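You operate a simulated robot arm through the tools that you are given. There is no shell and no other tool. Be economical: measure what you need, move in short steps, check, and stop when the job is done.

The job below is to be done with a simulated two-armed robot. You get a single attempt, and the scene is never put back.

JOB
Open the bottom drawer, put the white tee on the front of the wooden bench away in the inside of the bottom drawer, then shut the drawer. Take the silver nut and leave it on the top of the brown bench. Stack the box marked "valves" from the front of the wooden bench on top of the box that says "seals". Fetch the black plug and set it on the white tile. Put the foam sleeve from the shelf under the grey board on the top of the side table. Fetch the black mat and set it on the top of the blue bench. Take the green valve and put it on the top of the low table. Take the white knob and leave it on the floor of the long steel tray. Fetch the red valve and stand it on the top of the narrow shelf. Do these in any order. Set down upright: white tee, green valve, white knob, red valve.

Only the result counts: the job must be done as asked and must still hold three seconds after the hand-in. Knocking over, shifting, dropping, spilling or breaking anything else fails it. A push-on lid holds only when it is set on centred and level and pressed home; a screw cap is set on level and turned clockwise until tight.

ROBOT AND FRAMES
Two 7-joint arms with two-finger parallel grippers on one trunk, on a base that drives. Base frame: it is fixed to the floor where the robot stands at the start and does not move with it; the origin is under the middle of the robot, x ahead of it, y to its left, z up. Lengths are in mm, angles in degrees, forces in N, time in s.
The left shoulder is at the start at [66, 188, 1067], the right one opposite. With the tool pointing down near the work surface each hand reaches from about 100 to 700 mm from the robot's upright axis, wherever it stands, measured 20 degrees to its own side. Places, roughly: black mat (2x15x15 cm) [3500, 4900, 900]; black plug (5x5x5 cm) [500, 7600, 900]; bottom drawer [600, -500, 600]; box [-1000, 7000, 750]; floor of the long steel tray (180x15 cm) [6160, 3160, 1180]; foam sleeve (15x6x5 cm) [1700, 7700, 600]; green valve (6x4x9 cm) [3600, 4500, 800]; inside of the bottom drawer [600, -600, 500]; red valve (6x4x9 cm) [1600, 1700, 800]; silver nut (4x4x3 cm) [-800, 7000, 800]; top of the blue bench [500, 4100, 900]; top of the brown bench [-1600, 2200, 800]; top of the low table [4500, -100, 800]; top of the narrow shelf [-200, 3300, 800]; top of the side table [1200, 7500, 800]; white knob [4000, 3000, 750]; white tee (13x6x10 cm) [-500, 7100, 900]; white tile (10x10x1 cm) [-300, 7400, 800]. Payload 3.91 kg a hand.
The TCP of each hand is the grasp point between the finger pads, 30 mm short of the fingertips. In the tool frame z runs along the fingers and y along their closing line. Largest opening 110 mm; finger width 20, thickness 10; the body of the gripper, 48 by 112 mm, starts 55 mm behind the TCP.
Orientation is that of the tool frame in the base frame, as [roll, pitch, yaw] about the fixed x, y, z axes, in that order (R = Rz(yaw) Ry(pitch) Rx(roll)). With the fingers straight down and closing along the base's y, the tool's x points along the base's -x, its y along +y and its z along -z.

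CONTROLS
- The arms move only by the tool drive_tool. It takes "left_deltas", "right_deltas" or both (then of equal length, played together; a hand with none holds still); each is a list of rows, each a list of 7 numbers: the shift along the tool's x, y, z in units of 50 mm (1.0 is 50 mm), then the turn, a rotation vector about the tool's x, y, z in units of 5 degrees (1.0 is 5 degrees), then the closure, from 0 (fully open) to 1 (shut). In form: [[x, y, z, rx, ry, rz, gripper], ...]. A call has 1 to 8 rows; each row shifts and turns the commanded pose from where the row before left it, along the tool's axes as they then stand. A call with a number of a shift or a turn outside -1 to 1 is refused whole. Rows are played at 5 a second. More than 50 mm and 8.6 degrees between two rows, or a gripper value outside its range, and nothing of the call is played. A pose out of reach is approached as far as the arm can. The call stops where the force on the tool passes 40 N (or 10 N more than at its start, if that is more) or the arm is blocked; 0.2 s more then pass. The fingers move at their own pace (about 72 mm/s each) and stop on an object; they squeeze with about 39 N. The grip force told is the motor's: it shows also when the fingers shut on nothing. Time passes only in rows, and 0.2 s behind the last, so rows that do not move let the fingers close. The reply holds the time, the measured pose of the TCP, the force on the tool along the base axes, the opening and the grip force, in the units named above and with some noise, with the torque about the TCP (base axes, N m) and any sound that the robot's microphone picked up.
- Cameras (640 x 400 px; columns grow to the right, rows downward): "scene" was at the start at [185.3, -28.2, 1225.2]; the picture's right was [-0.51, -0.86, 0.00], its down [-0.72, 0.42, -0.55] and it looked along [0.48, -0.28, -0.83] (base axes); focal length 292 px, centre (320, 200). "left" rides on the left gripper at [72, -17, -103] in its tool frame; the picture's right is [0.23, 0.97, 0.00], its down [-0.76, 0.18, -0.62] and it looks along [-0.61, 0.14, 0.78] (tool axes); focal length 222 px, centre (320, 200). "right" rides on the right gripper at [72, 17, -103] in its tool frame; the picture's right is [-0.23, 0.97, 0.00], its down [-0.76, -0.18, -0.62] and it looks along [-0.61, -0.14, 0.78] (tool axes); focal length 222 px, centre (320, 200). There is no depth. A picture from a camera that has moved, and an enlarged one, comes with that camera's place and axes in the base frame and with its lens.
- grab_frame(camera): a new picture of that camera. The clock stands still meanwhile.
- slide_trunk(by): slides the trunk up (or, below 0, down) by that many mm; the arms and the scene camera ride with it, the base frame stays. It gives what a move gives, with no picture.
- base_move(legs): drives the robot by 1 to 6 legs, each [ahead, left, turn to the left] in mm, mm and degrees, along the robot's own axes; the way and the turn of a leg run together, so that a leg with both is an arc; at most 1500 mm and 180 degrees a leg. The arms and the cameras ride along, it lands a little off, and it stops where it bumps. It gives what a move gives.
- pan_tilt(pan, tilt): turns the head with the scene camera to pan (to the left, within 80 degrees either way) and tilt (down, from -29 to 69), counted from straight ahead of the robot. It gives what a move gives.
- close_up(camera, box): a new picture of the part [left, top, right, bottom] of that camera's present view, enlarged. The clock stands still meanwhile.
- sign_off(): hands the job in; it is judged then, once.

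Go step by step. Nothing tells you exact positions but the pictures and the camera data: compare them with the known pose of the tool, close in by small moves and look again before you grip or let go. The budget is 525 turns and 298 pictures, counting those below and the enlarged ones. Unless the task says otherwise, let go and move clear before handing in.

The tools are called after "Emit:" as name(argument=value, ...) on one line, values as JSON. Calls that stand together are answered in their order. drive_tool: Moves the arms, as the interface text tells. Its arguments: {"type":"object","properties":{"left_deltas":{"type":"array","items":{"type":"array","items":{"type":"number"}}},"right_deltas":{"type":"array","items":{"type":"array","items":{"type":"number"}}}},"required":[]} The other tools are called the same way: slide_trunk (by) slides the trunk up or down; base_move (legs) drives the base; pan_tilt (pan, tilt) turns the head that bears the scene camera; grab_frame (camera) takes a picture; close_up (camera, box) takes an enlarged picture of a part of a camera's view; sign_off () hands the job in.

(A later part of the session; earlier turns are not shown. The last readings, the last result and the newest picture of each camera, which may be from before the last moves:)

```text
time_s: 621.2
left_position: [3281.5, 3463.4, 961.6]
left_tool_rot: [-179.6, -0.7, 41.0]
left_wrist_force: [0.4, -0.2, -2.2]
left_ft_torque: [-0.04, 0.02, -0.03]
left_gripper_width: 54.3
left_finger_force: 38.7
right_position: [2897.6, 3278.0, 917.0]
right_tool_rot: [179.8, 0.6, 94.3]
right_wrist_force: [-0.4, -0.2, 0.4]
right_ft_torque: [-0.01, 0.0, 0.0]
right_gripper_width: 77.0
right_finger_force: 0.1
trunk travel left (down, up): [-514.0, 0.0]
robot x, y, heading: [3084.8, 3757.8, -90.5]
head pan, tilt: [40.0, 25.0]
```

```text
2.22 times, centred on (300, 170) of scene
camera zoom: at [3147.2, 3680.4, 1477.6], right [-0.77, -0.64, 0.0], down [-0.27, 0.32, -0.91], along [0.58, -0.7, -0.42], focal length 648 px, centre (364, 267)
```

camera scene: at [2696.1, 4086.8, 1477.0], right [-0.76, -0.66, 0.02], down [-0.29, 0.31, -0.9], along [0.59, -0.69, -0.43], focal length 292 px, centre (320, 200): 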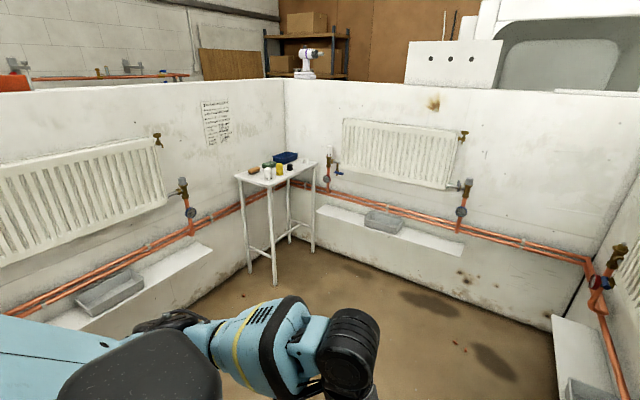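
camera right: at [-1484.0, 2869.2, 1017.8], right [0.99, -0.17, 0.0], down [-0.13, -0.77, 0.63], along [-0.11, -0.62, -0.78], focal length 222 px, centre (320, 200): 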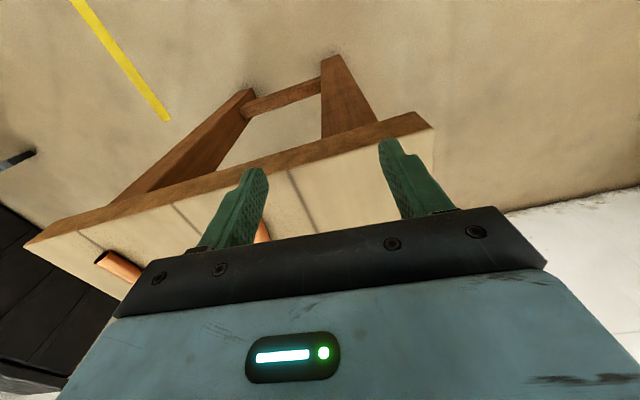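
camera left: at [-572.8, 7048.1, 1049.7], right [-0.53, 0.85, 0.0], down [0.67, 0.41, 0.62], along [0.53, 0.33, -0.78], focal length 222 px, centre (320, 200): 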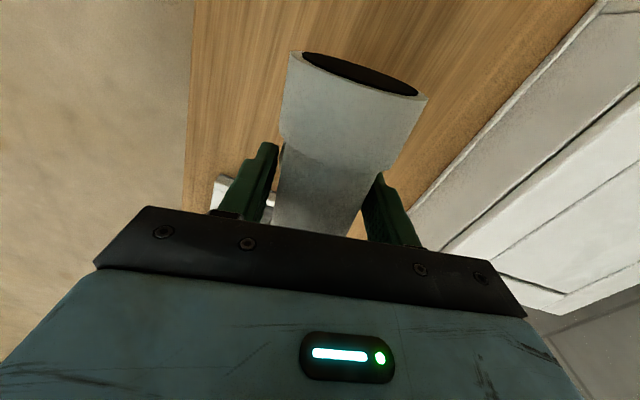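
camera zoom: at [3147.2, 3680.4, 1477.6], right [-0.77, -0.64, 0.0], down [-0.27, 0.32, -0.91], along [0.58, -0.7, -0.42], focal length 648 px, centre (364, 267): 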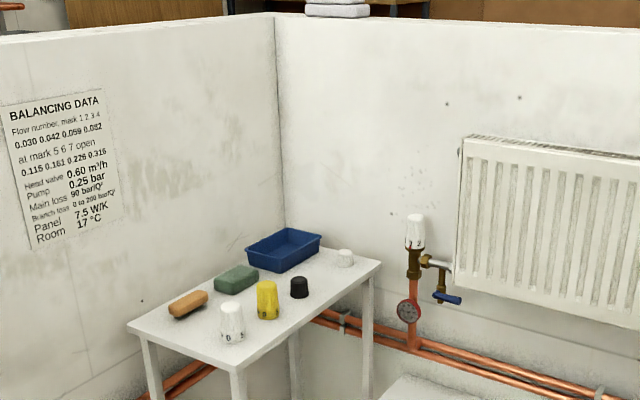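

The white knob (the thermostatic-head shape) stands at about [4072, 2982, 796] on the stand. I'll face +x and tilt the right tool to 35° below horizontal, so that it can later reach the high tray too.

Emit:
base_move(legs=[[0, 0, 90.5], [250, -560, 0]])

Emit:
drive_tool(right_deltas=[[0, 0, 0, 0, -1, 0, 0.2], [0, 0, 0, 0, -1, 0, 0.2], [0, 0, 0, 0, -1, 0, 0.2], [0, 0, 0, 0, -1, 0, 0.2], [0, 0, 0, 0, -1, 0, 0.2], [0, 0, 0, 0, -1, 0, 0.2], [0, 0, 0, 0, -1, 0, 0.2], [0, 0, 0, 0, -1, 0, 0.2]])

Emit:
drive_tool(right_deltas=[[0, 0, 0, 0, -1, 0, 0.2], [0, 0, 0, 0, -1, 0, 0.2], [0, 0, 0, 0, -1, 0, 0.2]])

Emit:
pan_tilt(pan=-10, tilt=35)

Emit:
grab_frame(camera="scene")

```text
time_s: 630.4
left_position: [3635.9, 3401.3, 962.5]
left_tool_rot: [-179.7, -0.5, 131.4]
left_wrist_force: [0.1, -1.0, -0.4]
left_ft_torque: [0.0, -0.03, -0.01]
left_gripper_width: 54.3
left_finger_force: 38.9
right_position: [3821.9, 3019.7, 916.9]
right_tool_rot: [179.8, 0.6, -175.4]
right_wrist_force: [0.0, -0.6, 0.1]
right_ft_torque: [-0.01, 0.0, 0.03]
right_gripper_width: 76.6
right_finger_force: 0.0
trunk travel left (down, up): [-514.0, 0.0]
robot x, y, heading: [3340.9, 3206.6, 0.1]
head pan, tilt: [40.0, 25.0]
```

```text
time_s: 632.2
left_position: [3634.5, 3401.7, 964.2]
left_tool_rot: [-179.5, -0.4, 131.5]
left_wrist_force: [-0.1, 0.5, -0.1]
left_ft_torque: [-0.01, 0.01, -0.01]
left_gripper_width: 54.4
left_finger_force: 39.5
right_position: [3823.1, 3018.9, 917.6]
right_tool_rot: [179.8, 40.7, -175.4]
right_wrist_force: [0.1, -0.7, 0.0]
right_ft_torque: [-0.03, -0.02, -0.01]
right_gripper_width: 87.8
right_finger_force: 0.1
trunk travel left (down, up): [-514.0, 0.0]
robot x, y, heading: [3339.1, 3204.5, 0.1]
head pan, tilt: [40.0, 25.0]
```

```text
time_s: 633.0
left_position: [3635.4, 3401.7, 963.1]
left_tool_rot: [-179.7, -0.6, 131.6]
left_wrist_force: [-0.1, -0.4, -1.0]
left_ft_torque: [0.04, -0.03, -0.02]
left_gripper_width: 54.2
left_finger_force: 39.4
right_position: [3820.3, 3032.4, 916.9]
right_tool_rot: [178.8, 44.5, -175.4]
right_wrist_force: [-0.4, -0.7, 0.3]
right_ft_torque: [0.0, -0.01, -0.01]
right_gripper_width: 87.8
right_finger_force: 0.1
right hand out of reach, approached as far as the arm can: row 1, 2, 3
trunk travel left (down, up): [-514.0, 0.0]
robot x, y, heading: [3338.8, 3206.0, -0.1]
head pan, tilt: [40.0, 25.0]
```

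```text
time_s: 634.2
left_position: [3636.1, 3401.8, 962.8]
left_tool_rot: [-179.7, -0.5, 131.5]
left_wrist_force: [-0.8, -0.3, -1.5]
left_ft_torque: [0.02, -0.02, 0.02]
left_gripper_width: 54.4
left_finger_force: 38.8
right_position: [3820.1, 3031.8, 915.1]
right_tool_rot: [179.0, 44.4, -175.4]
right_wrist_force: [-0.9, -1.3, 0.0]
right_ft_torque: [-0.01, -0.01, 0.03]
right_gripper_width: 88.0
right_finger_force: 0.0
trunk travel left (down, up): [-514.0, 0.0]
robot x, y, heading: [3342.1, 3204.4, 0.1]
head pan, tilt: [-10.0, 35.0]
```

```text
122 pictures are left
camera scene: at [3434.8, 3190.9, 1461.8], right [-0.17, -0.99, 0.0], down [-0.57, 0.1, -0.82], along [0.81, -0.14, -0.57], focal length 292 px, centre (320, 200)
```

scene: 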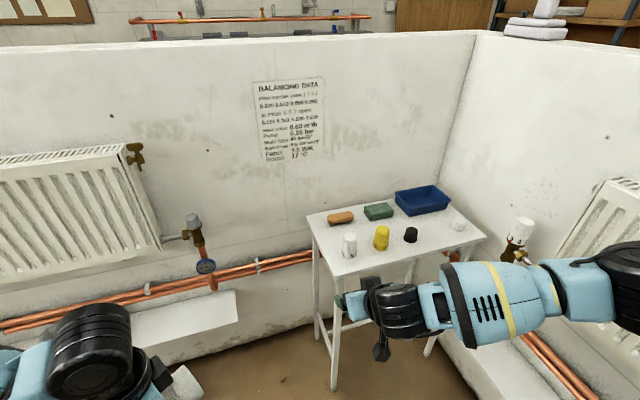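

Emit:
drive_tool(right_deltas=[[-0.5, 0, 0.5, 0.2, 0, 0, 0.2], [-0.5, 0, 0.5, 0, -0.5, 0, 0.2], [-0.3, 0, 0.4, 0, -0.8, 0, 0.2], [0, 0, 0, 0, -0.8, 0, 0.2]])

Emit:
grab_frame(camera="right")

Emit:
close_up(camera="scene", box=[290, 170, 500, 320])

```text
time_s: 635.2
left_position: [3634.9, 3400.5, 962.9]
left_tool_rot: [-179.5, -0.7, 131.4]
left_wrist_force: [0.5, -1.0, 0.0]
left_ft_torque: [0.03, 0.01, 0.0]
left_gripper_width: 54.4
left_finger_force: 39.5
right_position: [3914.8, 3039.7, 912.9]
right_tool_rot: [180.0, 51.0, -175.5]
right_wrist_force: [-0.4, -0.2, 0.6]
right_ft_torque: [0.06, 0.0, 0.01]
right_gripper_width: 87.8
right_finger_force: 0.1
right hand out of reach, approached as far as the arm can: row 4
trunk travel left (down, up): [-514.0, 0.0]
robot x, y, heading: [3338.5, 3204.6, 0.2]
head pan, tilt: [-10.0, 35.0]
```

```text
121 pictures are left
camera right: at [3786.7, 3045.4, 921.4], right [0.07, 0.98, 0.18], down [0.01, -0.18, 0.98], along [1.0, -0.06, -0.02], focal length 222 px, centre (320, 200)
```

right: 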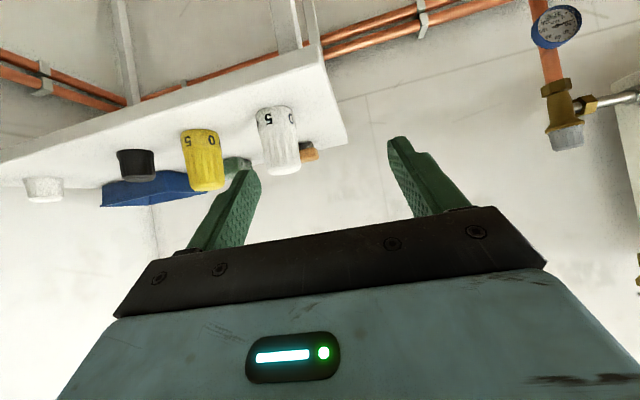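

```text
2.67 times, centred on (395, 245) of scene
camera zoom: at [3434.4, 3189.7, 1461.8], right [-0.17, -0.99, 0.0], down [-0.56, 0.1, -0.82], along [0.81, -0.14, -0.57], focal length 778 px, centre (120, 80)
```

zoom: 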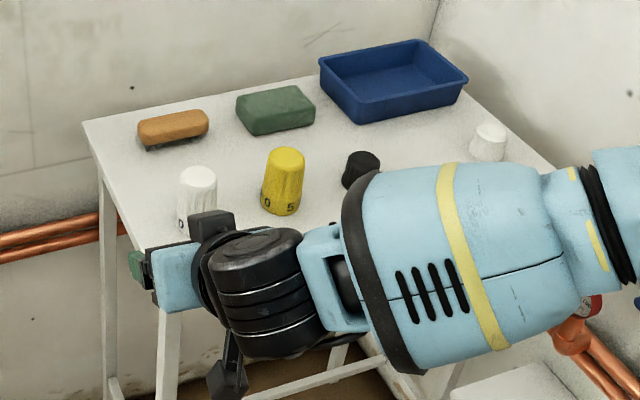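

The knob is at [4064, 2988], z 796–866. Aligning along the tool axis.

Emit:
drive_tool(right_deltas=[[-0.35, -0.62, 0, 0, 0, 0, 0.2], [-0.35, -0.62, 0, 0, 0, 0, 0.2], [0, 0, 0.8, 0, 0, 0, 0.2], [0, 0, 0.8, 0, 0, 0, 0.2]])

Emit:
grab_frame(camera="right")

```text
time_s: 636.2
left_position: [3635.6, 3402.3, 963.1]
left_tool_rot: [-179.6, -0.6, 131.5]
left_wrist_force: [1.0, -0.2, -1.1]
left_ft_torque: [0.0, -0.02, -0.03]
left_gripper_width: 54.4
left_finger_force: 38.4
right_position: [4005.9, 2983.7, 888.0]
right_tool_rot: [179.9, 50.7, -175.5]
right_wrist_force: [1.0, -1.2, -0.2]
right_ft_torque: [0.0, 0.01, 0.0]
right_gripper_width: 87.8
right_finger_force: 0.1
trunk travel left (down, up): [-514.0, 0.0]
robot x, y, heading: [3339.3, 3203.3, 0.2]
head pan, tilt: [-10.0, 35.0]
```

```text
119 pictures are left
camera right: at [3876.9, 2990.4, 896.8], right [0.07, 0.98, 0.18], down [0.01, -0.18, 0.98], along [1.0, -0.06, -0.02], focal length 222 px, centre (320, 200)
```

right: 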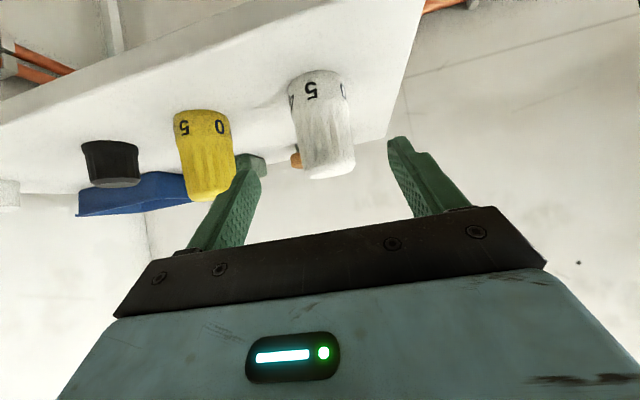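

Emit:
drive_tool(right_deltas=[[0, 0.1, 0.7, 0, 0, 0, 0.2], [0, 0, 0.66, 0, 0, 0, 0.2]])

Emit:
grab_frame(camera="right")

```text
time_s: 636.8
left_position: [3635.2, 3403.0, 963.9]
left_tool_rot: [-179.6, -0.5, 131.3]
left_wrist_force: [0.4, 0.3, -0.2]
left_ft_torque: [0.01, -0.01, 0.03]
left_gripper_width: 54.2
left_finger_force: 39.1
right_position: [4056.9, 2994.0, 846.3]
right_tool_rot: [-179.7, 51.0, -175.1]
right_wrist_force: [0.0, 0.0, 0.5]
right_ft_torque: [0.01, 0.04, 0.05]
right_gripper_width: 87.9
right_finger_force: 0.1
trunk travel left (down, up): [-514.0, 0.0]
robot x, y, heading: [3340.7, 3205.9, 0.2]
head pan, tilt: [-10.0, 35.0]
```

```text
118 pictures are left
camera right: at [3928.7, 3000.3, 854.6], right [0.06, 0.98, 0.17], down [0.01, -0.17, 0.98], along [1.0, -0.06, -0.02], focal length 222 px, centre (320, 200)
```

right: 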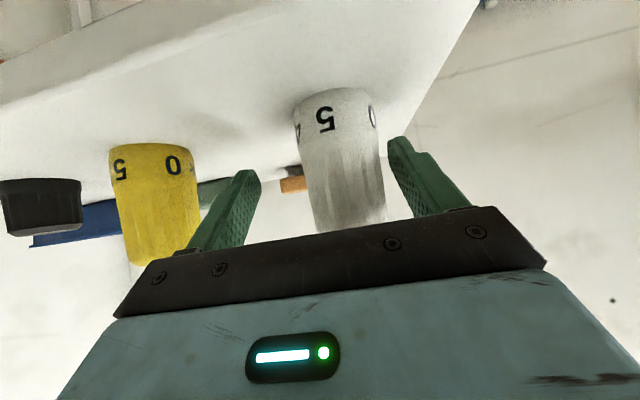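

Emit:
drive_tool(right_deltas=[[0, 0.1, 0.04, 0, 0, 0, 0.2], [0, 0, 0, 0, 0, 0, 0.5], [0, 0, 0, 0, 0, 0, 1], [0, 0, 0, 0, 0, 0, 1], [0, 0, 0, 0, 0, 0, 1]])

Emit:
drive_tool(right_deltas=[[-0.3, 0, -0.25, 0, 0, 0, 1], [-0.6, 0, -0.5, 0, 0, 0, 1], [-0.6, 0, -0.5, 0, 0, 0, 1]])

Emit:
grab_frame(camera="right")

```text
time_s: 638.0
left_position: [3634.6, 3401.8, 963.2]
left_tool_rot: [-179.7, -0.5, 131.6]
left_wrist_force: [0.9, -0.1, -0.3]
left_ft_torque: [0.03, 0.0, 0.01]
left_gripper_width: 54.3
left_finger_force: 38.8
right_position: [4058.6, 2999.2, 845.8]
right_tool_rot: [179.9, 50.9, -175.3]
right_wrist_force: [-0.5, 0.0, 2.2]
right_ft_torque: [-0.03, 0.01, 0.01]
right_gripper_width: 44.5
right_finger_force: 38.5
trunk travel left (down, up): [-514.0, 0.0]
robot x, y, heading: [3343.3, 3205.0, 0.3]
head pan, tilt: [-10.0, 35.0]
```

```text
time_s: 638.8
left_position: [3635.0, 3401.8, 963.6]
left_tool_rot: [-179.6, -0.4, 131.5]
left_wrist_force: [0.6, -0.7, -0.4]
left_ft_torque: [0.0, 0.0, 0.01]
left_gripper_width: 54.2
left_finger_force: 39.2
right_position: [4057.1, 2999.8, 944.6]
right_tool_rot: [179.8, 50.8, -175.5]
right_wrist_force: [-0.4, -1.0, -1.7]
right_ft_torque: [0.01, 0.02, -0.01]
right_gripper_width: 44.2
right_finger_force: 39.3
trunk travel left (down, up): [-514.0, 0.0]
robot x, y, heading: [3337.3, 3204.2, 0.2]
head pan, tilt: [-10.0, 35.0]
```

```text
117 pictures are left
camera right: at [3928.1, 3006.2, 953.1], right [0.06, 0.98, 0.18], down [0.01, -0.18, 0.98], along [1.0, -0.06, -0.02], focal length 222 px, centre (320, 200)
```

right: 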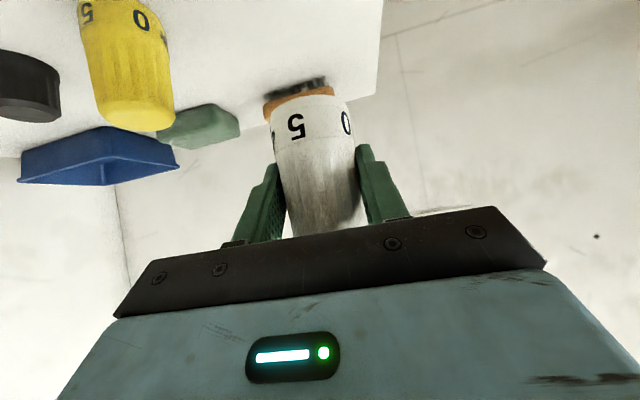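

The knob is held upright. I'll leave the booth the same way I came in (backwards), then go round to the tray.

Emit:
base_move(legs=[[-250, 500, 0], [0, 0, -90], [0, -300, 0], [-480, 0, 0], [-150, -160, 0], [-1150, 0, 0]])

Emit:
grab_frame(camera="right")

```text
time_s: 659.8
left_position: [2823.0, 5178.1, 963.6]
left_tool_rot: [-179.6, -0.6, 40.9]
left_wrist_force: [-0.4, -0.4, -0.4]
left_ft_torque: [-0.03, 0.0, 0.0]
left_gripper_width: 54.4
left_finger_force: 39.5
right_position: [2417.5, 4761.7, 944.6]
right_tool_rot: [179.9, 50.9, 93.9]
right_wrist_force: [-0.7, 0.1, -1.4]
right_ft_torque: [-0.01, 0.0, -0.02]
right_gripper_width: 44.2
right_finger_force: 39.1
trunk travel left (down, up): [-514.0, 0.0]
robot x, y, heading: [2627.1, 5476.3, -90.6]
head pan, tilt: [-10.0, 35.0]
```

```text
116 pictures are left
camera right: at [2422.9, 4888.2, 952.2], right [0.98, -0.08, 0.18], down [-0.18, -0.01, 0.98], along [-0.07, -1.0, -0.02], focal length 222 px, centre (320, 200)
```

right: 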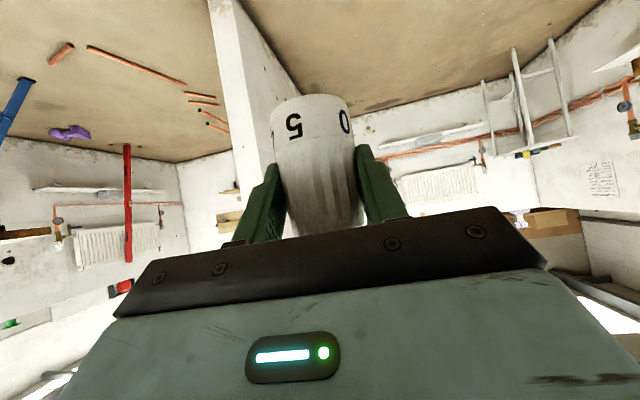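

Emit:
base_move(legs=[[0, 0, 90.6], [0, 250, 0], [1400, 0, 0], [1170, 0, 0], [0, 0, -90]])

Emit:
base_move(legs=[[1200, 0, 0], [1100, 0, 0], [0, 0, 90]])

Emit:
pan_tilt(pan=0, tilt=15)

Emit:
grab_frame(camera="scene")

```text
time_s: 662.4
left_position: [2979.4, 5418.0, 962.9]
left_tool_rot: [-179.6, -0.6, 88.5]
left_wrist_force: [0.2, -0.1, -0.1]
left_ft_torque: [0.01, -0.04, 0.0]
left_gripper_width: 54.5
left_finger_force: 39.0
right_position: [3000.3, 4826.3, 939.3]
right_tool_rot: [-178.2, 50.0, 141.3]
right_wrist_force: [-5.2, 3.3, 1.6]
right_ft_torque: [0.1, -0.04, 0.14]
right_gripper_width: 44.0
right_finger_force: 38.9
trunk travel left (down, up): [-514.0, 0.0]
robot x, y, heading: [2629.2, 5477.4, -42.7]
head pan, tilt: [-10.0, 35.0]
stopped in leg 1: the force on the tool passed its limit at 278 N (the readings are from after the stop); the commanded pose is now the measured one
```

```text
time_s: 663.3
left_position: [2982.8, 5413.9, 963.7]
left_tool_rot: [-179.7, -0.6, 88.3]
left_wrist_force: [0.2, -0.1, -1.2]
left_ft_torque: [0.0, -0.03, 0.02]
left_gripper_width: 54.3
left_finger_force: 39.3
right_position: [3000.2, 4823.9, 937.4]
right_tool_rot: [-178.0, 49.7, 141.3]
right_wrist_force: [-14.5, 9.0, 9.9]
right_ft_torque: [0.28, -0.14, 0.39]
right_gripper_width: 44.1
right_finger_force: 38.9
trunk travel left (down, up): [-514.0, 0.0]
robot x, y, heading: [2631.5, 5472.4, -42.8]
head pan, tilt: [-10.0, 35.0]
stopped in leg 1: the force on the tool passed its limit at 50 N (the readings are from after the stop); the commanded pose is now the measured one
```

```text
time_s: 664.1
left_position: [2983.1, 5413.6, 964.0]
left_tool_rot: [-179.7, -0.4, 88.5]
left_wrist_force: [0.4, -0.5, -1.7]
left_ft_torque: [0.0, -0.06, -0.02]
left_gripper_width: 54.6
left_finger_force: 39.2
right_position: [3000.3, 4822.5, 937.1]
right_tool_rot: [-178.0, 49.7, 141.5]
right_wrist_force: [-14.0, 7.4, 11.3]
right_ft_torque: [0.33, -0.13, 0.41]
right_gripper_width: 44.0
right_finger_force: 39.7
trunk travel left (down, up): [-514.0, 0.0]
robot x, y, heading: [2638.2, 5469.6, -43.1]
head pan, tilt: [0.0, 15.0]
```

```text
115 pictures are left
camera scene: at [2706.0, 5404.8, 1494.1], right [-0.68, -0.73, 0.0], down [-0.19, 0.18, -0.97], along [0.71, -0.66, -0.26], focal length 292 px, centre (320, 200)
```

scene: 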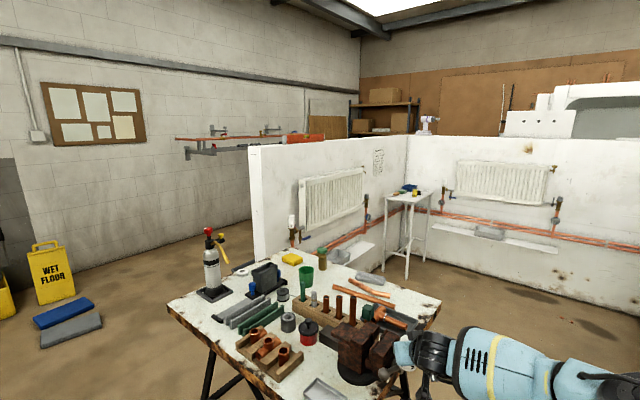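

The turn swept the right hand against the vise on the table. Reversing away at once and checking.

Emit:
base_move(legs=[[0, 0, -12], [-250, 0, 0]])

Emit:
pan_tilt(pan=10, tilt=28)

Emit:
grab_frame(camera="scene")

Emit:
grab_frame(camera="right")

```text
time_s: 666.7
left_position: [2822.7, 5543.2, 962.8]
left_tool_rot: [-179.6, -0.6, 76.5]
left_wrist_force: [-1.5, -0.3, -0.8]
left_ft_torque: [0.03, 0.0, 0.02]
left_gripper_width: 54.5
left_finger_force: 38.8
right_position: [2717.9, 4961.6, 934.9]
right_tool_rot: [-178.0, 49.6, 129.3]
right_wrist_force: [-0.7, 0.9, -0.8]
right_ft_torque: [0.01, -0.02, -0.02]
right_gripper_width: 44.4
right_finger_force: 38.7
trunk travel left (down, up): [-514.0, 0.0]
robot x, y, heading: [2492.7, 5671.8, -55.1]
head pan, tilt: [0.0, 15.0]
```

```text
time_s: 667.5
left_position: [2822.6, 5542.0, 963.0]
left_tool_rot: [-179.6, -0.6, 76.5]
left_wrist_force: [-0.8, 0.4, -1.0]
left_ft_torque: [-0.03, 0.0, -0.01]
left_gripper_width: 54.4
left_finger_force: 39.3
right_position: [2718.0, 4960.6, 936.4]
right_tool_rot: [-178.0, 49.6, 129.5]
right_wrist_force: [-0.2, -0.1, -0.8]
right_ft_torque: [-0.02, 0.02, 0.0]
right_gripper_width: 44.1
right_finger_force: 38.6
trunk travel left (down, up): [-514.0, 0.0]
robot x, y, heading: [2493.0, 5675.6, -55.1]
head pan, tilt: [10.0, 28.0]
```

```text
114 pictures are left
camera scene: at [2562.5, 5602.3, 1472.8], right [-0.71, -0.71, 0.0], down [-0.33, 0.33, -0.88], along [0.62, -0.62, -0.47], focal length 292 px, centre (320, 200)
```

scene: 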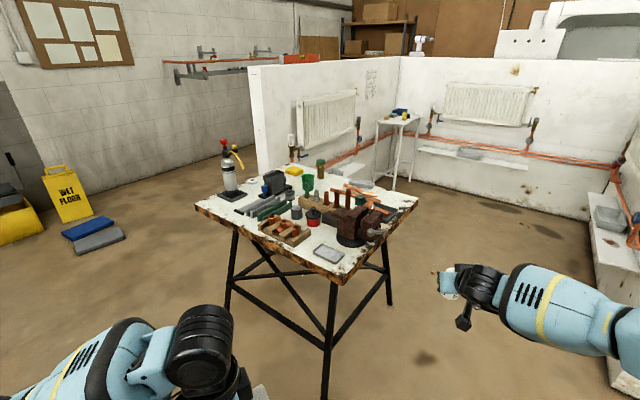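

```text
113 pictures are left
camera right: at [2652.9, 5071.1, 946.1], right [0.86, 0.48, 0.15], down [-0.11, -0.11, 0.99], along [0.5, -0.87, -0.04], focal length 222 px, centre (320, 200)
```

right: 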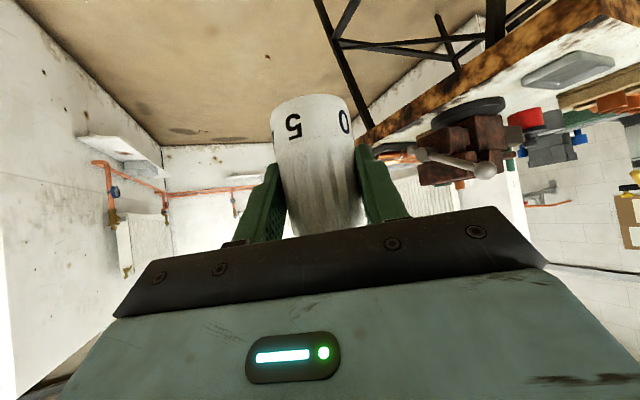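

Emit:
close_up(camera="scene", box=[190, 150, 430, 300])

```text
2.67 times, centred on (310, 225) of scene
camera zoom: at [2562.5, 5602.3, 1472.8], right [-0.71, -0.71, 0.0], down [-0.33, 0.33, -0.88], along [0.62, -0.62, -0.47], focal length 778 px, centre (347, 133)
```

zoom: 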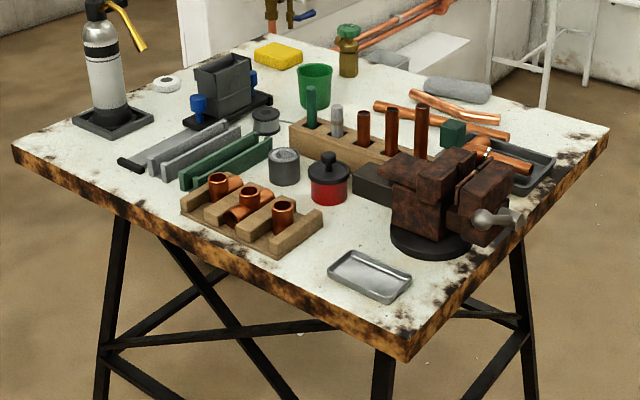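

Table and vise appear unmoved. I'll get further from the table before turning, then continue to the tray.

Emit:
base_move(legs=[[-245, 172, 0], [0, 0, 55.1], [1400, 0, 0], [1350, 0, 0]])

Emit:
grab_frame(camera="scene")

```text
time_s: 685.0
left_position: [5549.0, 6172.6, 962.1]
left_tool_rot: [-179.6, -0.5, 131.0]
left_wrist_force: [-0.1, 0.4, -0.6]
left_ft_torque: [0.03, 0.01, 0.0]
left_gripper_width: 54.5
left_finger_force: 38.3
right_position: [5964.0, 5749.7, 935.9]
right_tool_rot: [-178.0, 49.5, -175.9]
right_wrist_force: [-1.1, 0.0, -1.8]
right_ft_torque: [-0.01, 0.0, 0.0]
right_gripper_width: 43.6
right_finger_force: 39.0
trunk travel left (down, up): [-514.0, 0.0]
robot x, y, heading: [5248.4, 5976.0, -0.5]
head pan, tilt: [10.0, 28.0]
```

```text
111 pictures are left
camera scene: at [5350.4, 5993.8, 1472.8], right [0.17, -0.99, 0.0], down [-0.46, -0.08, -0.88], along [0.87, 0.15, -0.47], focal length 292 px, centre (320, 200)
```

scene: 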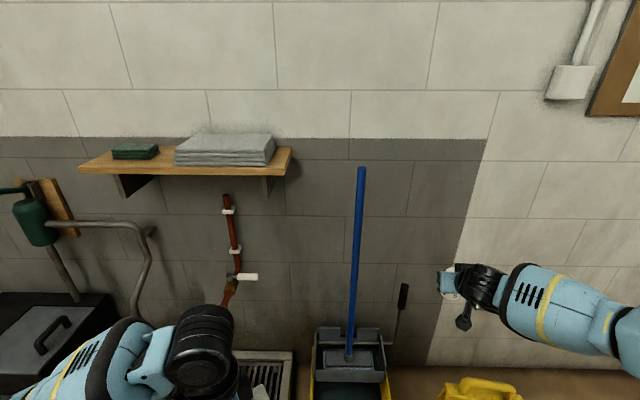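

Emit:
base_move(legs=[[0, 0, -89.5], [1400, 0, 0], [1250, 0, 0]])

Emit:
pan_tilt(pan=60, tilt=10)

Emit:
grab_frame(camera="scene")

```text
time_s: 690.1
left_position: [5447.3, 5644.2, 962.5]
left_tool_rot: [-179.6, -0.7, 41.5]
left_wrist_force: [0.2, 0.1, -0.6]
left_ft_torque: [0.01, -0.01, 0.01]
left_gripper_width: 54.2
left_finger_force: 38.6
right_position: [5030.2, 5228.5, 933.5]
right_tool_rot: [-178.0, 49.4, 94.6]
right_wrist_force: [-0.6, -0.3, -1.5]
right_ft_torque: [0.04, 0.02, -0.01]
right_gripper_width: 43.8
right_finger_force: 39.0
trunk travel left (down, up): [-514.0, 0.0]
robot x, y, heading: [5249.6, 5942.7, -89.7]
head pan, tilt: [10.0, 28.0]
stopped in leg 2: the robot was blocked; the commanded pose is now the measured one
```

```text
time_s: 691.3
left_position: [5448.2, 5645.7, 961.9]
left_tool_rot: [-179.6, -0.6, 41.4]
left_wrist_force: [-0.2, 0.3, -0.7]
left_ft_torque: [-0.03, -0.03, 0.03]
left_gripper_width: 54.4
left_finger_force: 38.5
right_position: [5029.8, 5229.0, 935.4]
right_tool_rot: [-178.0, 49.5, 94.6]
right_wrist_force: [0.2, 0.4, -0.1]
right_ft_torque: [-0.03, 0.01, 0.0]
right_gripper_width: 43.6
right_finger_force: 38.7
trunk travel left (down, up): [-514.0, 0.0]
robot x, y, heading: [5249.8, 5942.2, -89.7]
head pan, tilt: [60.0, 10.0]
```

```text
110 pictures are left
camera scene: at [5332.9, 5887.5, 1501.9], right [-0.5, -0.87, 0.0], down [-0.15, 0.09, -0.98], along [0.85, -0.49, -0.17], focal length 292 px, centre (320, 200)
```

scene: 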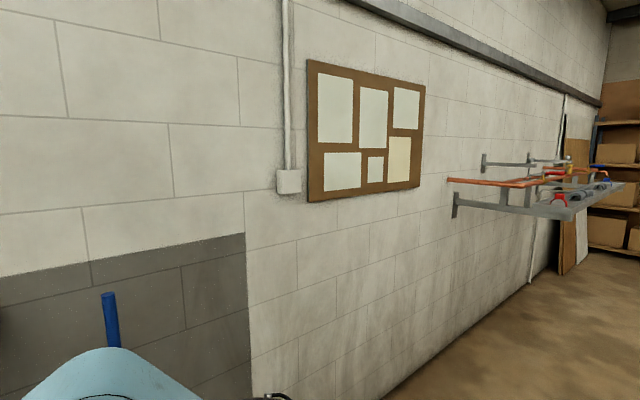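

Kneeling pads on the floor block that lane; passing further from them and then shifting back toward the wall.

Emit:
base_move(legs=[[0, -120, 0], [900, 0, 0], [300, 170, 0], [1250, 0, 0]])

Emit:
grab_frame(camera="scene")

```text
time_s: 705.1
left_position: [5487.3, 3198.1, 963.4]
left_tool_rot: [-179.6, -0.6, 40.8]
left_wrist_force: [0.4, -0.2, -0.1]
left_ft_torque: [0.02, -0.01, 0.0]
left_gripper_width: 54.3
left_finger_force: 38.8
right_position: [5065.1, 2786.1, 934.4]
right_tool_rot: [-178.0, 49.5, 93.9]
right_wrist_force: [0.2, 0.4, -0.4]
right_ft_torque: [0.01, 0.01, 0.01]
right_gripper_width: 43.6
right_finger_force: 39.1
trunk travel left (down, up): [-514.0, 0.0]
robot x, y, heading: [5295.3, 3497.4, -90.5]
head pan, tilt: [60.0, 10.0]
```

```text
109 pictures are left
camera scene: at [5375.0, 3440.5, 1502.0], right [-0.51, -0.86, 0.0], down [-0.15, 0.09, -0.98], along [0.85, -0.5, -0.17], focal length 292 px, centre (320, 200)
```

scene: 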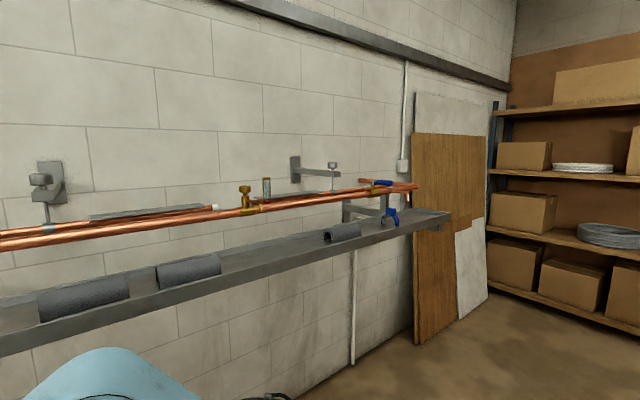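

Emit:
base_move(legs=[[0, -150, 0], [0, 0, 90.5]])

Emit:
pan_tilt(pan=0, tilt=15)

Emit:
grab_frame(camera="scene")

```text
time_s: 710.9
left_position: [5438.4, 3697.2, 961.3]
left_tool_rot: [-179.6, -0.6, 132.4]
left_wrist_force: [-0.4, 1.1, -0.5]
left_ft_torque: [0.0, -0.03, 0.01]
left_gripper_width: 54.6
left_finger_force: 38.9
right_position: [5861.8, 3285.4, 936.0]
right_tool_rot: [-178.1, 49.5, -174.5]
right_wrist_force: [-0.2, 0.2, -1.1]
right_ft_torque: [0.0, 0.05, 0.0]
right_gripper_width: 43.6
right_finger_force: 39.3
trunk travel left (down, up): [-514.0, 0.0]
robot x, y, heading: [5142.9, 3495.6, 1.0]
head pan, tilt: [60.0, 10.0]
```

```text
time_s: 712.2
left_position: [5437.5, 3697.6, 962.7]
left_tool_rot: [-179.6, -0.6, 132.4]
left_wrist_force: [0.9, 0.6, -0.7]
left_ft_torque: [0.01, -0.01, 0.05]
left_gripper_width: 54.1
left_finger_force: 39.6
right_position: [5861.6, 3286.1, 933.8]
right_tool_rot: [-178.0, 49.5, -174.5]
right_wrist_force: [-0.3, 0.8, -0.9]
right_ft_torque: [0.0, 0.04, 0.03]
right_gripper_width: 43.7
right_finger_force: 39.3
trunk travel left (down, up): [-514.0, 0.0]
robot x, y, heading: [5143.7, 3494.1, 1.0]
head pan, tilt: [0.0, 15.0]
```

```text
108 pictures are left
camera scene: at [5247.5, 3499.3, 1493.8], right [0.02, -1.0, 0.0], down [-0.26, 0.0, -0.97], along [0.97, 0.02, -0.26], focal length 292 px, centre (320, 200)
```

scene: 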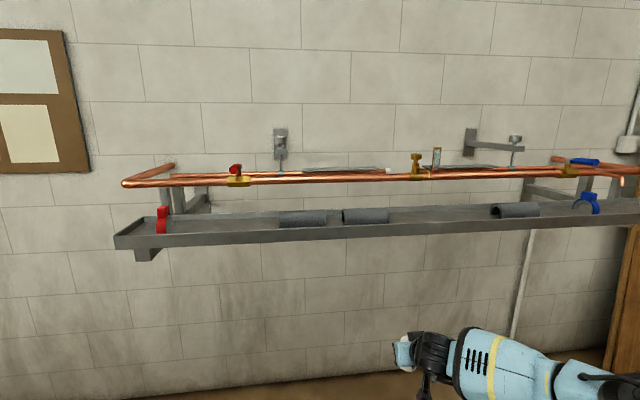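

Emit:
close_up(camera="scene", box=[340, 130, 620, 260])

```text
2.29 times, centred on (480, 195) of scene
camera zoom: at [5247.5, 3499.3, 1493.8], right [0.02, -1.0, 0.0], down [-0.26, 0.0, -0.97], along [0.97, 0.02, -0.26], focal length 667 px, centre (-46, 211)
```

zoom: 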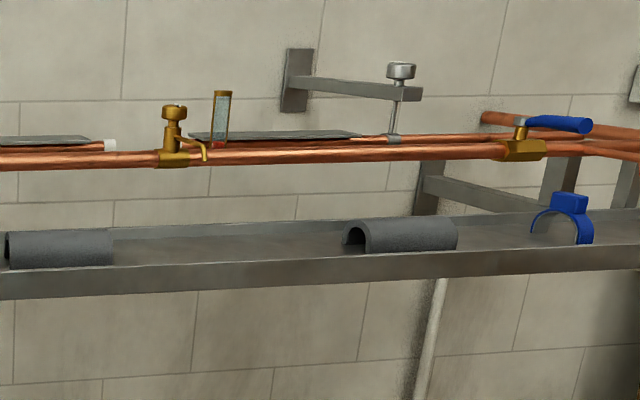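

The tray has a free stretch around y≈3090. I'll move in line with it and raise the right hand, still well in front of the tray.

Emit:
base_move(legs=[[0, -195, -1]])

Emit:
drive_tool(right_deltas=[[-0.75, 0, -0.63, 0, 0, 0, 1], [-0.75, 0, -0.63, 0, 0, 0, 1], [-0.75, 0, -0.63, 0, 0, 0, 1], [-0.75, 0, -0.63, 0, 0, 0, 1], [-0.75, 0, -0.63, 0, 0, 0, 1], [-0.75, 0, -0.63, 0, 0, 0, 1], [-0.75, 0, -0.63, 0, 0, 0, 1]])

Emit:
grab_frame(camera="scene")

Emit:
grab_frame(camera="right")

```text
time_s: 714.6
left_position: [5445.0, 3499.9, 962.8]
left_tool_rot: [-179.6, -0.6, 131.5]
left_wrist_force: [-0.8, 0.8, -0.2]
left_ft_torque: [0.01, 0.01, 0.0]
left_gripper_width: 54.7
left_finger_force: 39.3
right_position: [5860.6, 3081.8, 936.3]
right_tool_rot: [-177.9, 49.6, -175.4]
right_wrist_force: [0.2, -0.1, -1.1]
right_ft_torque: [0.02, 0.02, 0.05]
right_gripper_width: 43.3
right_finger_force: 39.1
trunk travel left (down, up): [-514.0, 0.0]
robot x, y, heading: [5146.7, 3303.0, 0.1]
head pan, tilt: [0.0, 15.0]
```

```text
time_s: 716.2
left_position: [5443.7, 3500.2, 963.9]
left_tool_rot: [-179.6, -0.5, 131.4]
left_wrist_force: [0.2, -0.3, -0.9]
left_ft_torque: [0.02, 0.02, 0.01]
left_gripper_width: 54.1
left_finger_force: 39.5
right_position: [5863.2, 3090.1, 1277.6]
right_tool_rot: [-178.0, 49.5, -175.4]
right_wrist_force: [0.1, 0.5, -0.3]
right_ft_torque: [0.0, 0.01, -0.01]
right_gripper_width: 43.7
right_finger_force: 38.8
trunk travel left (down, up): [-514.0, 0.0]
robot x, y, heading: [5146.2, 3301.0, 0.5]
head pan, tilt: [0.0, 15.0]
```

```text
106 pictures are left
camera scene: at [5248.7, 3304.8, 1494.0], right [0.0, -1.0, 0.0], down [-0.26, 0.0, -0.97], along [0.97, 0.0, -0.26], focal length 292 px, centre (320, 200)
```

scene: 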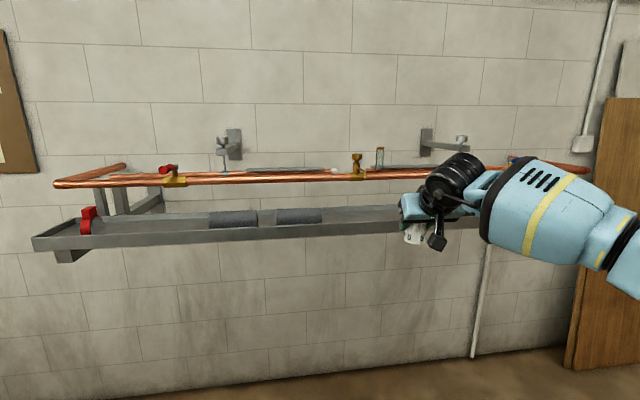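

```text
105 pictures are left
camera right: at [5734.7, 3100.1, 1289.1], right [0.09, 0.98, 0.15], down [0.03, -0.15, 0.99], along [1.0, -0.09, -0.04], focal length 222 px, centre (320, 200)
```

right: 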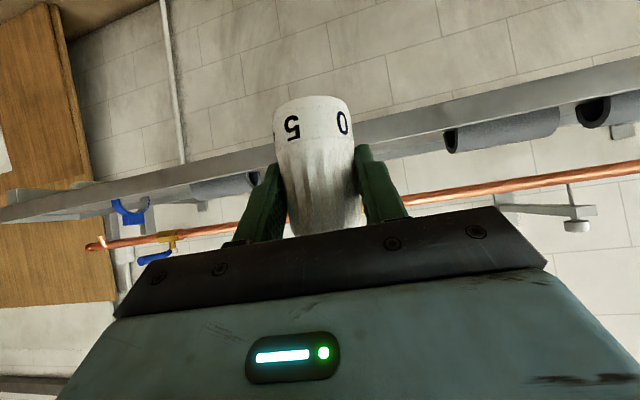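

Tray confirmed: floor z≈1180, centre x≈6160; the copper pipe is above its back half (x≈6215, z≈1301). I'll set the knob in the front half at about [6130, 3095].

Emit:
base_move(legs=[[230, 0, 0]])

Emit:
grab_frame(camera="right")

Emit:
close_up(camera="scene", box=[300, 120, 540, 270])

```text
time_s: 717.9
left_position: [5671.2, 3501.2, 963.6]
left_tool_rot: [-179.7, -0.7, 131.5]
left_wrist_force: [0.3, -0.1, 0.0]
left_ft_torque: [0.02, 0.06, -0.02]
left_gripper_width: 54.2
left_finger_force: 38.8
right_position: [6091.2, 3090.8, 1277.3]
right_tool_rot: [-178.0, 49.6, -175.4]
right_wrist_force: [0.0, 0.1, -1.3]
right_ft_torque: [0.01, 0.03, 0.0]
right_gripper_width: 43.7
right_finger_force: 39.1
trunk travel left (down, up): [-514.0, 0.0]
robot x, y, heading: [5374.3, 3305.7, 0.2]
head pan, tilt: [0.0, 15.0]
```

```text
104 pictures are left
camera right: at [5962.8, 3100.7, 1288.4], right [0.09, 0.98, 0.15], down [0.03, -0.15, 0.99], along [1.0, -0.09, -0.04], focal length 222 px, centre (320, 200)
```

right: 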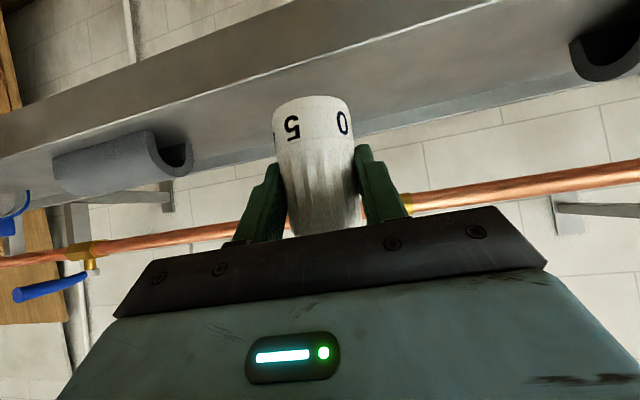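

```text
2.67 times, centred on (420, 195) of scene
camera zoom: at [5476.7, 3304.9, 1493.9], right [0.0, -1.0, 0.0], down [-0.26, 0.0, -0.97], along [0.97, 0.0, -0.26], focal length 778 px, centre (53, 213)
```

zoom: 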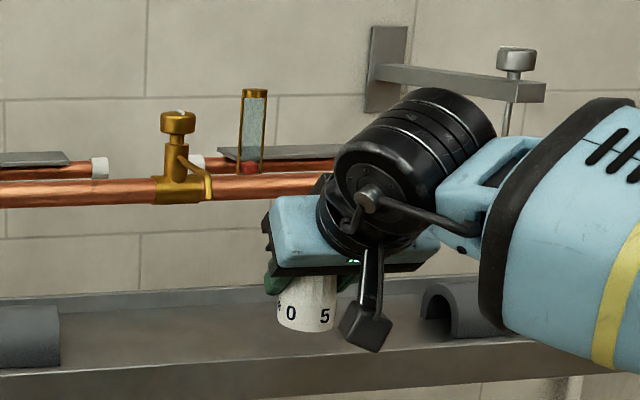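

Emit:
base_move(legs=[[37, 0, 0]])

Emit:
slide_trunk(by=-35)

Emit:
close_up(camera="scene", box=[300, 120, 540, 270])

Emit:
grab_frame(camera="right")

```text
time_s: 718.8
left_position: [5705.6, 3501.2, 963.0]
left_tool_rot: [-179.5, -0.5, 131.4]
left_wrist_force: [-0.5, 0.3, -0.7]
left_ft_torque: [0.02, 0.01, 0.03]
left_gripper_width: 54.2
left_finger_force: 39.1
right_position: [6124.9, 3090.8, 1280.5]
right_tool_rot: [-178.0, 49.8, -175.3]
right_wrist_force: [-0.2, -1.0, -1.2]
right_ft_torque: [0.0, 0.0, -0.03]
right_gripper_width: 43.4
right_finger_force: 39.4
trunk travel left (down, up): [-514.0, 0.0]
robot x, y, heading: [5413.5, 3304.1, 0.4]
head pan, tilt: [0.0, 15.0]
```

```text
time_s: 719.5
left_position: [5708.2, 3499.7, 928.2]
left_tool_rot: [-179.6, -0.5, 131.5]
left_wrist_force: [-0.6, -0.5, -1.0]
left_ft_torque: [0.01, 0.02, 0.01]
left_gripper_width: 54.4
left_finger_force: 39.7
right_position: [6127.4, 3091.4, 1243.0]
right_tool_rot: [-178.1, 49.6, -175.4]
right_wrist_force: [0.0, 0.2, -1.5]
right_ft_torque: [0.01, 0.02, -0.03]
right_gripper_width: 43.6
right_finger_force: 39.1
trunk travel left (down, up): [-479.0, 35.0]
robot x, y, heading: [5410.7, 3303.6, 0.2]
head pan, tilt: [0.0, 15.0]
```

```text
2.67 times, centred on (420, 195) of scene
camera zoom: at [5561.2, 3305.2, 1456.9], right [0.0, -1.0, 0.0], down [-0.26, 0.0, -0.97], along [0.97, 0.0, -0.26], focal length 778 px, centre (53, 213)
```

zoom: 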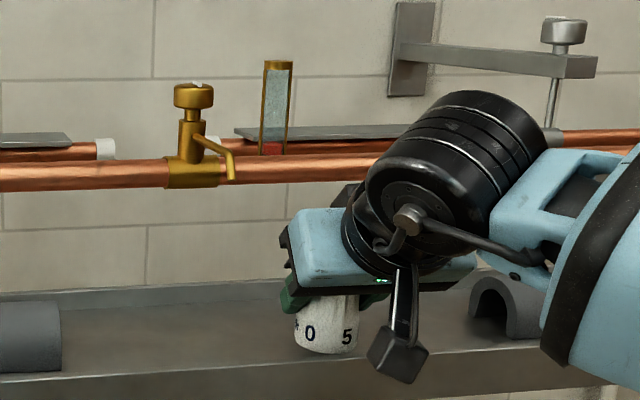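

```text
101 pictures are left
camera right: at [5998.9, 3100.9, 1254.0], right [0.09, 0.98, 0.15], down [0.03, -0.15, 0.99], along [1.0, -0.09, -0.04], focal length 222 px, centre (320, 200)
```

right: 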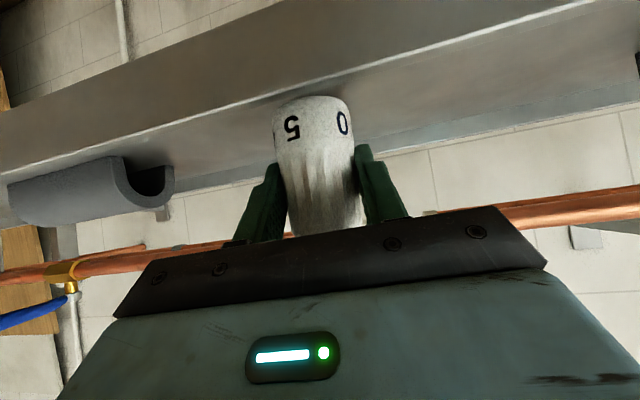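

Emit:
slide_trunk(by=-8)

Emit:
slide_trunk(by=-5)

```text
time_s: 720.1
left_position: [5706.2, 3500.8, 920.3]
left_tool_rot: [-179.4, -0.6, 131.5]
left_wrist_force: [-0.2, 0.1, -0.3]
left_ft_torque: [0.02, -0.02, 0.01]
left_gripper_width: 53.9
left_finger_force: 38.7
right_position: [6127.4, 3091.5, 1234.8]
right_tool_rot: [-178.1, 49.5, -175.5]
right_wrist_force: [-0.2, 0.3, -1.2]
right_ft_torque: [0.02, 0.02, 0.0]
right_gripper_width: 43.4
right_finger_force: 38.9
trunk travel left (down, up): [-471.0, 43.0]
robot x, y, heading: [5411.9, 3304.6, 0.3]
head pan, tilt: [0.0, 15.0]
```

```text
time_s: 720.6
left_position: [5708.5, 3500.9, 915.0]
left_tool_rot: [-179.7, -0.7, 131.6]
left_wrist_force: [0.1, -0.7, -0.8]
left_ft_torque: [0.02, -0.03, 0.01]
left_gripper_width: 54.5
left_finger_force: 38.9
right_position: [6126.8, 3092.0, 1231.0]
right_tool_rot: [-178.0, 49.8, -175.3]
right_wrist_force: [3.1, -1.9, 7.0]
right_ft_torque: [-0.16, -0.41, -0.03]
right_gripper_width: 43.4
right_finger_force: 39.0
trunk travel left (down, up): [-466.0, 48.0]
robot x, y, heading: [5411.6, 3302.5, 0.1]
head pan, tilt: [0.0, 15.0]
```

Emit:
drive_tool(right_deltas=[[0, 0, 0, -0.35, -0.2, 0, 1], [0, 0, 0, 0, 0, 0, 1]])

Emit:
slide_trunk(by=-3)

Emit:
drive_tool(right_deltas=[[0, 0, 0, 0, 0, 0, 0.55], [0, 0, 0, 0, 0, 0, 0.45], [0, 0, 0, 0, 0, 0, 0.4], [0, 0, 0, 0, 0, 0, 0.3]])

Emit:
grab_frame(camera="right")

```text
time_s: 721.2
left_position: [5705.8, 3499.6, 915.9]
left_tool_rot: [-179.6, -0.5, 131.5]
left_wrist_force: [-0.7, 0.0, -0.9]
left_ft_torque: [0.02, 0.02, -0.02]
left_gripper_width: 54.5
left_finger_force: 39.1
right_position: [6125.4, 3089.9, 1232.2]
right_tool_rot: [-179.8, 50.8, -175.4]
right_wrist_force: [0.2, -3.7, 14.3]
right_ft_torque: [-0.45, -0.01, -0.01]
right_gripper_width: 43.9
right_finger_force: 39.4
trunk travel left (down, up): [-466.0, 48.0]
robot x, y, heading: [5413.3, 3307.0, 0.2]
head pan, tilt: [0.0, 15.0]
```

```text
time_s: 721.8
left_position: [5706.8, 3500.5, 911.9]
left_tool_rot: [-179.5, -0.6, 131.5]
left_wrist_force: [0.7, -0.2, -0.9]
left_ft_torque: [-0.02, 0.01, 0.0]
left_gripper_width: 54.3
left_finger_force: 39.0
right_position: [6122.9, 3091.9, 1231.9]
right_tool_rot: [-179.9, 50.9, -175.5]
right_wrist_force: [4.0, -5.0, 23.8]
right_ft_torque: [-0.32, 0.17, -0.01]
right_gripper_width: 43.8
right_finger_force: 39.1
trunk travel left (down, up): [-463.0, 51.0]
robot x, y, heading: [5415.2, 3302.1, -0.0]
head pan, tilt: [0.0, 15.0]
```

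```text
time_s: 722.8
left_position: [5706.0, 3501.4, 911.6]
left_tool_rot: [-179.5, -0.6, 131.6]
left_wrist_force: [0.0, -0.3, -0.9]
left_ft_torque: [-0.01, -0.01, -0.01]
left_gripper_width: 54.1
left_finger_force: 39.4
right_position: [6125.9, 3090.8, 1227.2]
right_tool_rot: [-179.7, 50.4, -175.3]
right_wrist_force: [-0.4, -0.2, 0.2]
right_ft_torque: [0.0, 0.02, 0.0]
right_gripper_width: 77.3
right_finger_force: 0.0
trunk travel left (down, up): [-463.0, 51.0]
robot x, y, heading: [5409.3, 3303.8, 0.1]
head pan, tilt: [0.0, 15.0]
```

```text
100 pictures are left
camera right: at [5998.5, 3097.8, 1235.5], right [0.07, 0.98, 0.17], down [0.02, -0.17, 0.98], along [1.0, -0.06, -0.03], focal length 222 px, centre (320, 200)
```

right: 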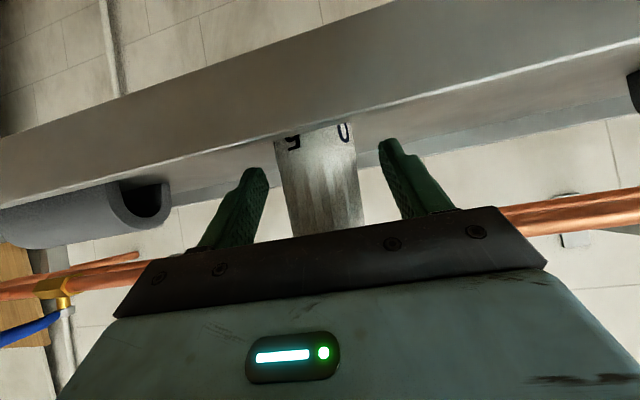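

The knob stands on the tray floor. Withdrawing along the tool axis.

Emit:
drive_tool(right_deltas=[[0, 0, -0.5, 0, 0, 0, 0.3], [0, 0, -0.7, 0, 0, 0, 0.3], [0, 0, -0.8, 0, 0, 0, 0.3]])

Emit:
base_move(legs=[[-250, 0, 0]])

Emit:
close_up(camera="scene", box=[280, 130, 520, 270])

```text
time_s: 723.6
left_position: [5706.6, 3500.7, 911.5]
left_tool_rot: [-179.6, -0.6, 131.6]
left_wrist_force: [0.6, -0.6, -0.5]
left_ft_torque: [0.0, 0.0, -0.01]
left_gripper_width: 54.7
left_finger_force: 39.1
right_position: [6048.2, 3084.9, 1290.8]
right_tool_rot: [-179.9, 50.7, -175.4]
right_wrist_force: [0.8, -0.2, 0.1]
right_ft_torque: [-0.01, -0.02, 0.0]
right_gripper_width: 76.9
right_finger_force: 0.1
trunk travel left (down, up): [-463.0, 51.0]
robot x, y, heading: [5410.9, 3305.0, 0.1]
head pan, tilt: [0.0, 15.0]
```

```text
time_s: 725.4
left_position: [5457.5, 3499.3, 912.7]
left_tool_rot: [-179.6, -0.6, 131.6]
left_wrist_force: [1.1, -0.6, -0.3]
left_ft_torque: [0.06, 0.02, -0.03]
left_gripper_width: 54.1
left_finger_force: 39.0
right_position: [5799.7, 3083.8, 1289.3]
right_tool_rot: [-179.9, 50.5, -175.3]
right_wrist_force: [0.0, 0.0, -0.3]
right_ft_torque: [-0.05, 0.0, -0.01]
right_gripper_width: 76.9
right_finger_force: 0.0
trunk travel left (down, up): [-463.0, 51.0]
robot x, y, heading: [5161.8, 3303.1, 0.2]
head pan, tilt: [0.0, 15.0]
```

```text
2.67 times, centred on (400, 200) of scene
camera zoom: at [5328.8, 3304.4, 1437.4], right [0.0, -1.0, 0.0], down [-0.26, 0.0, -0.97], along [0.97, 0.0, -0.26], focal length 778 px, centre (107, 200)
```

zoom: 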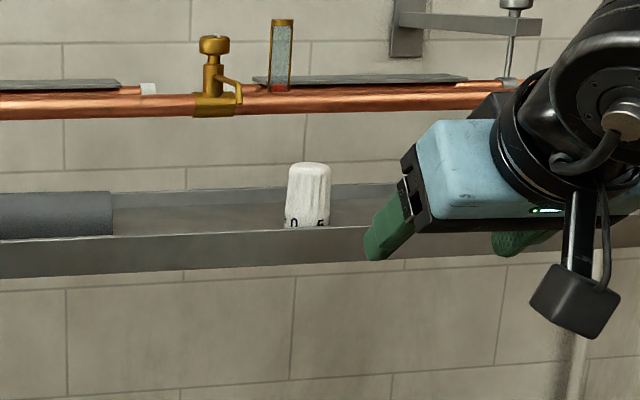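

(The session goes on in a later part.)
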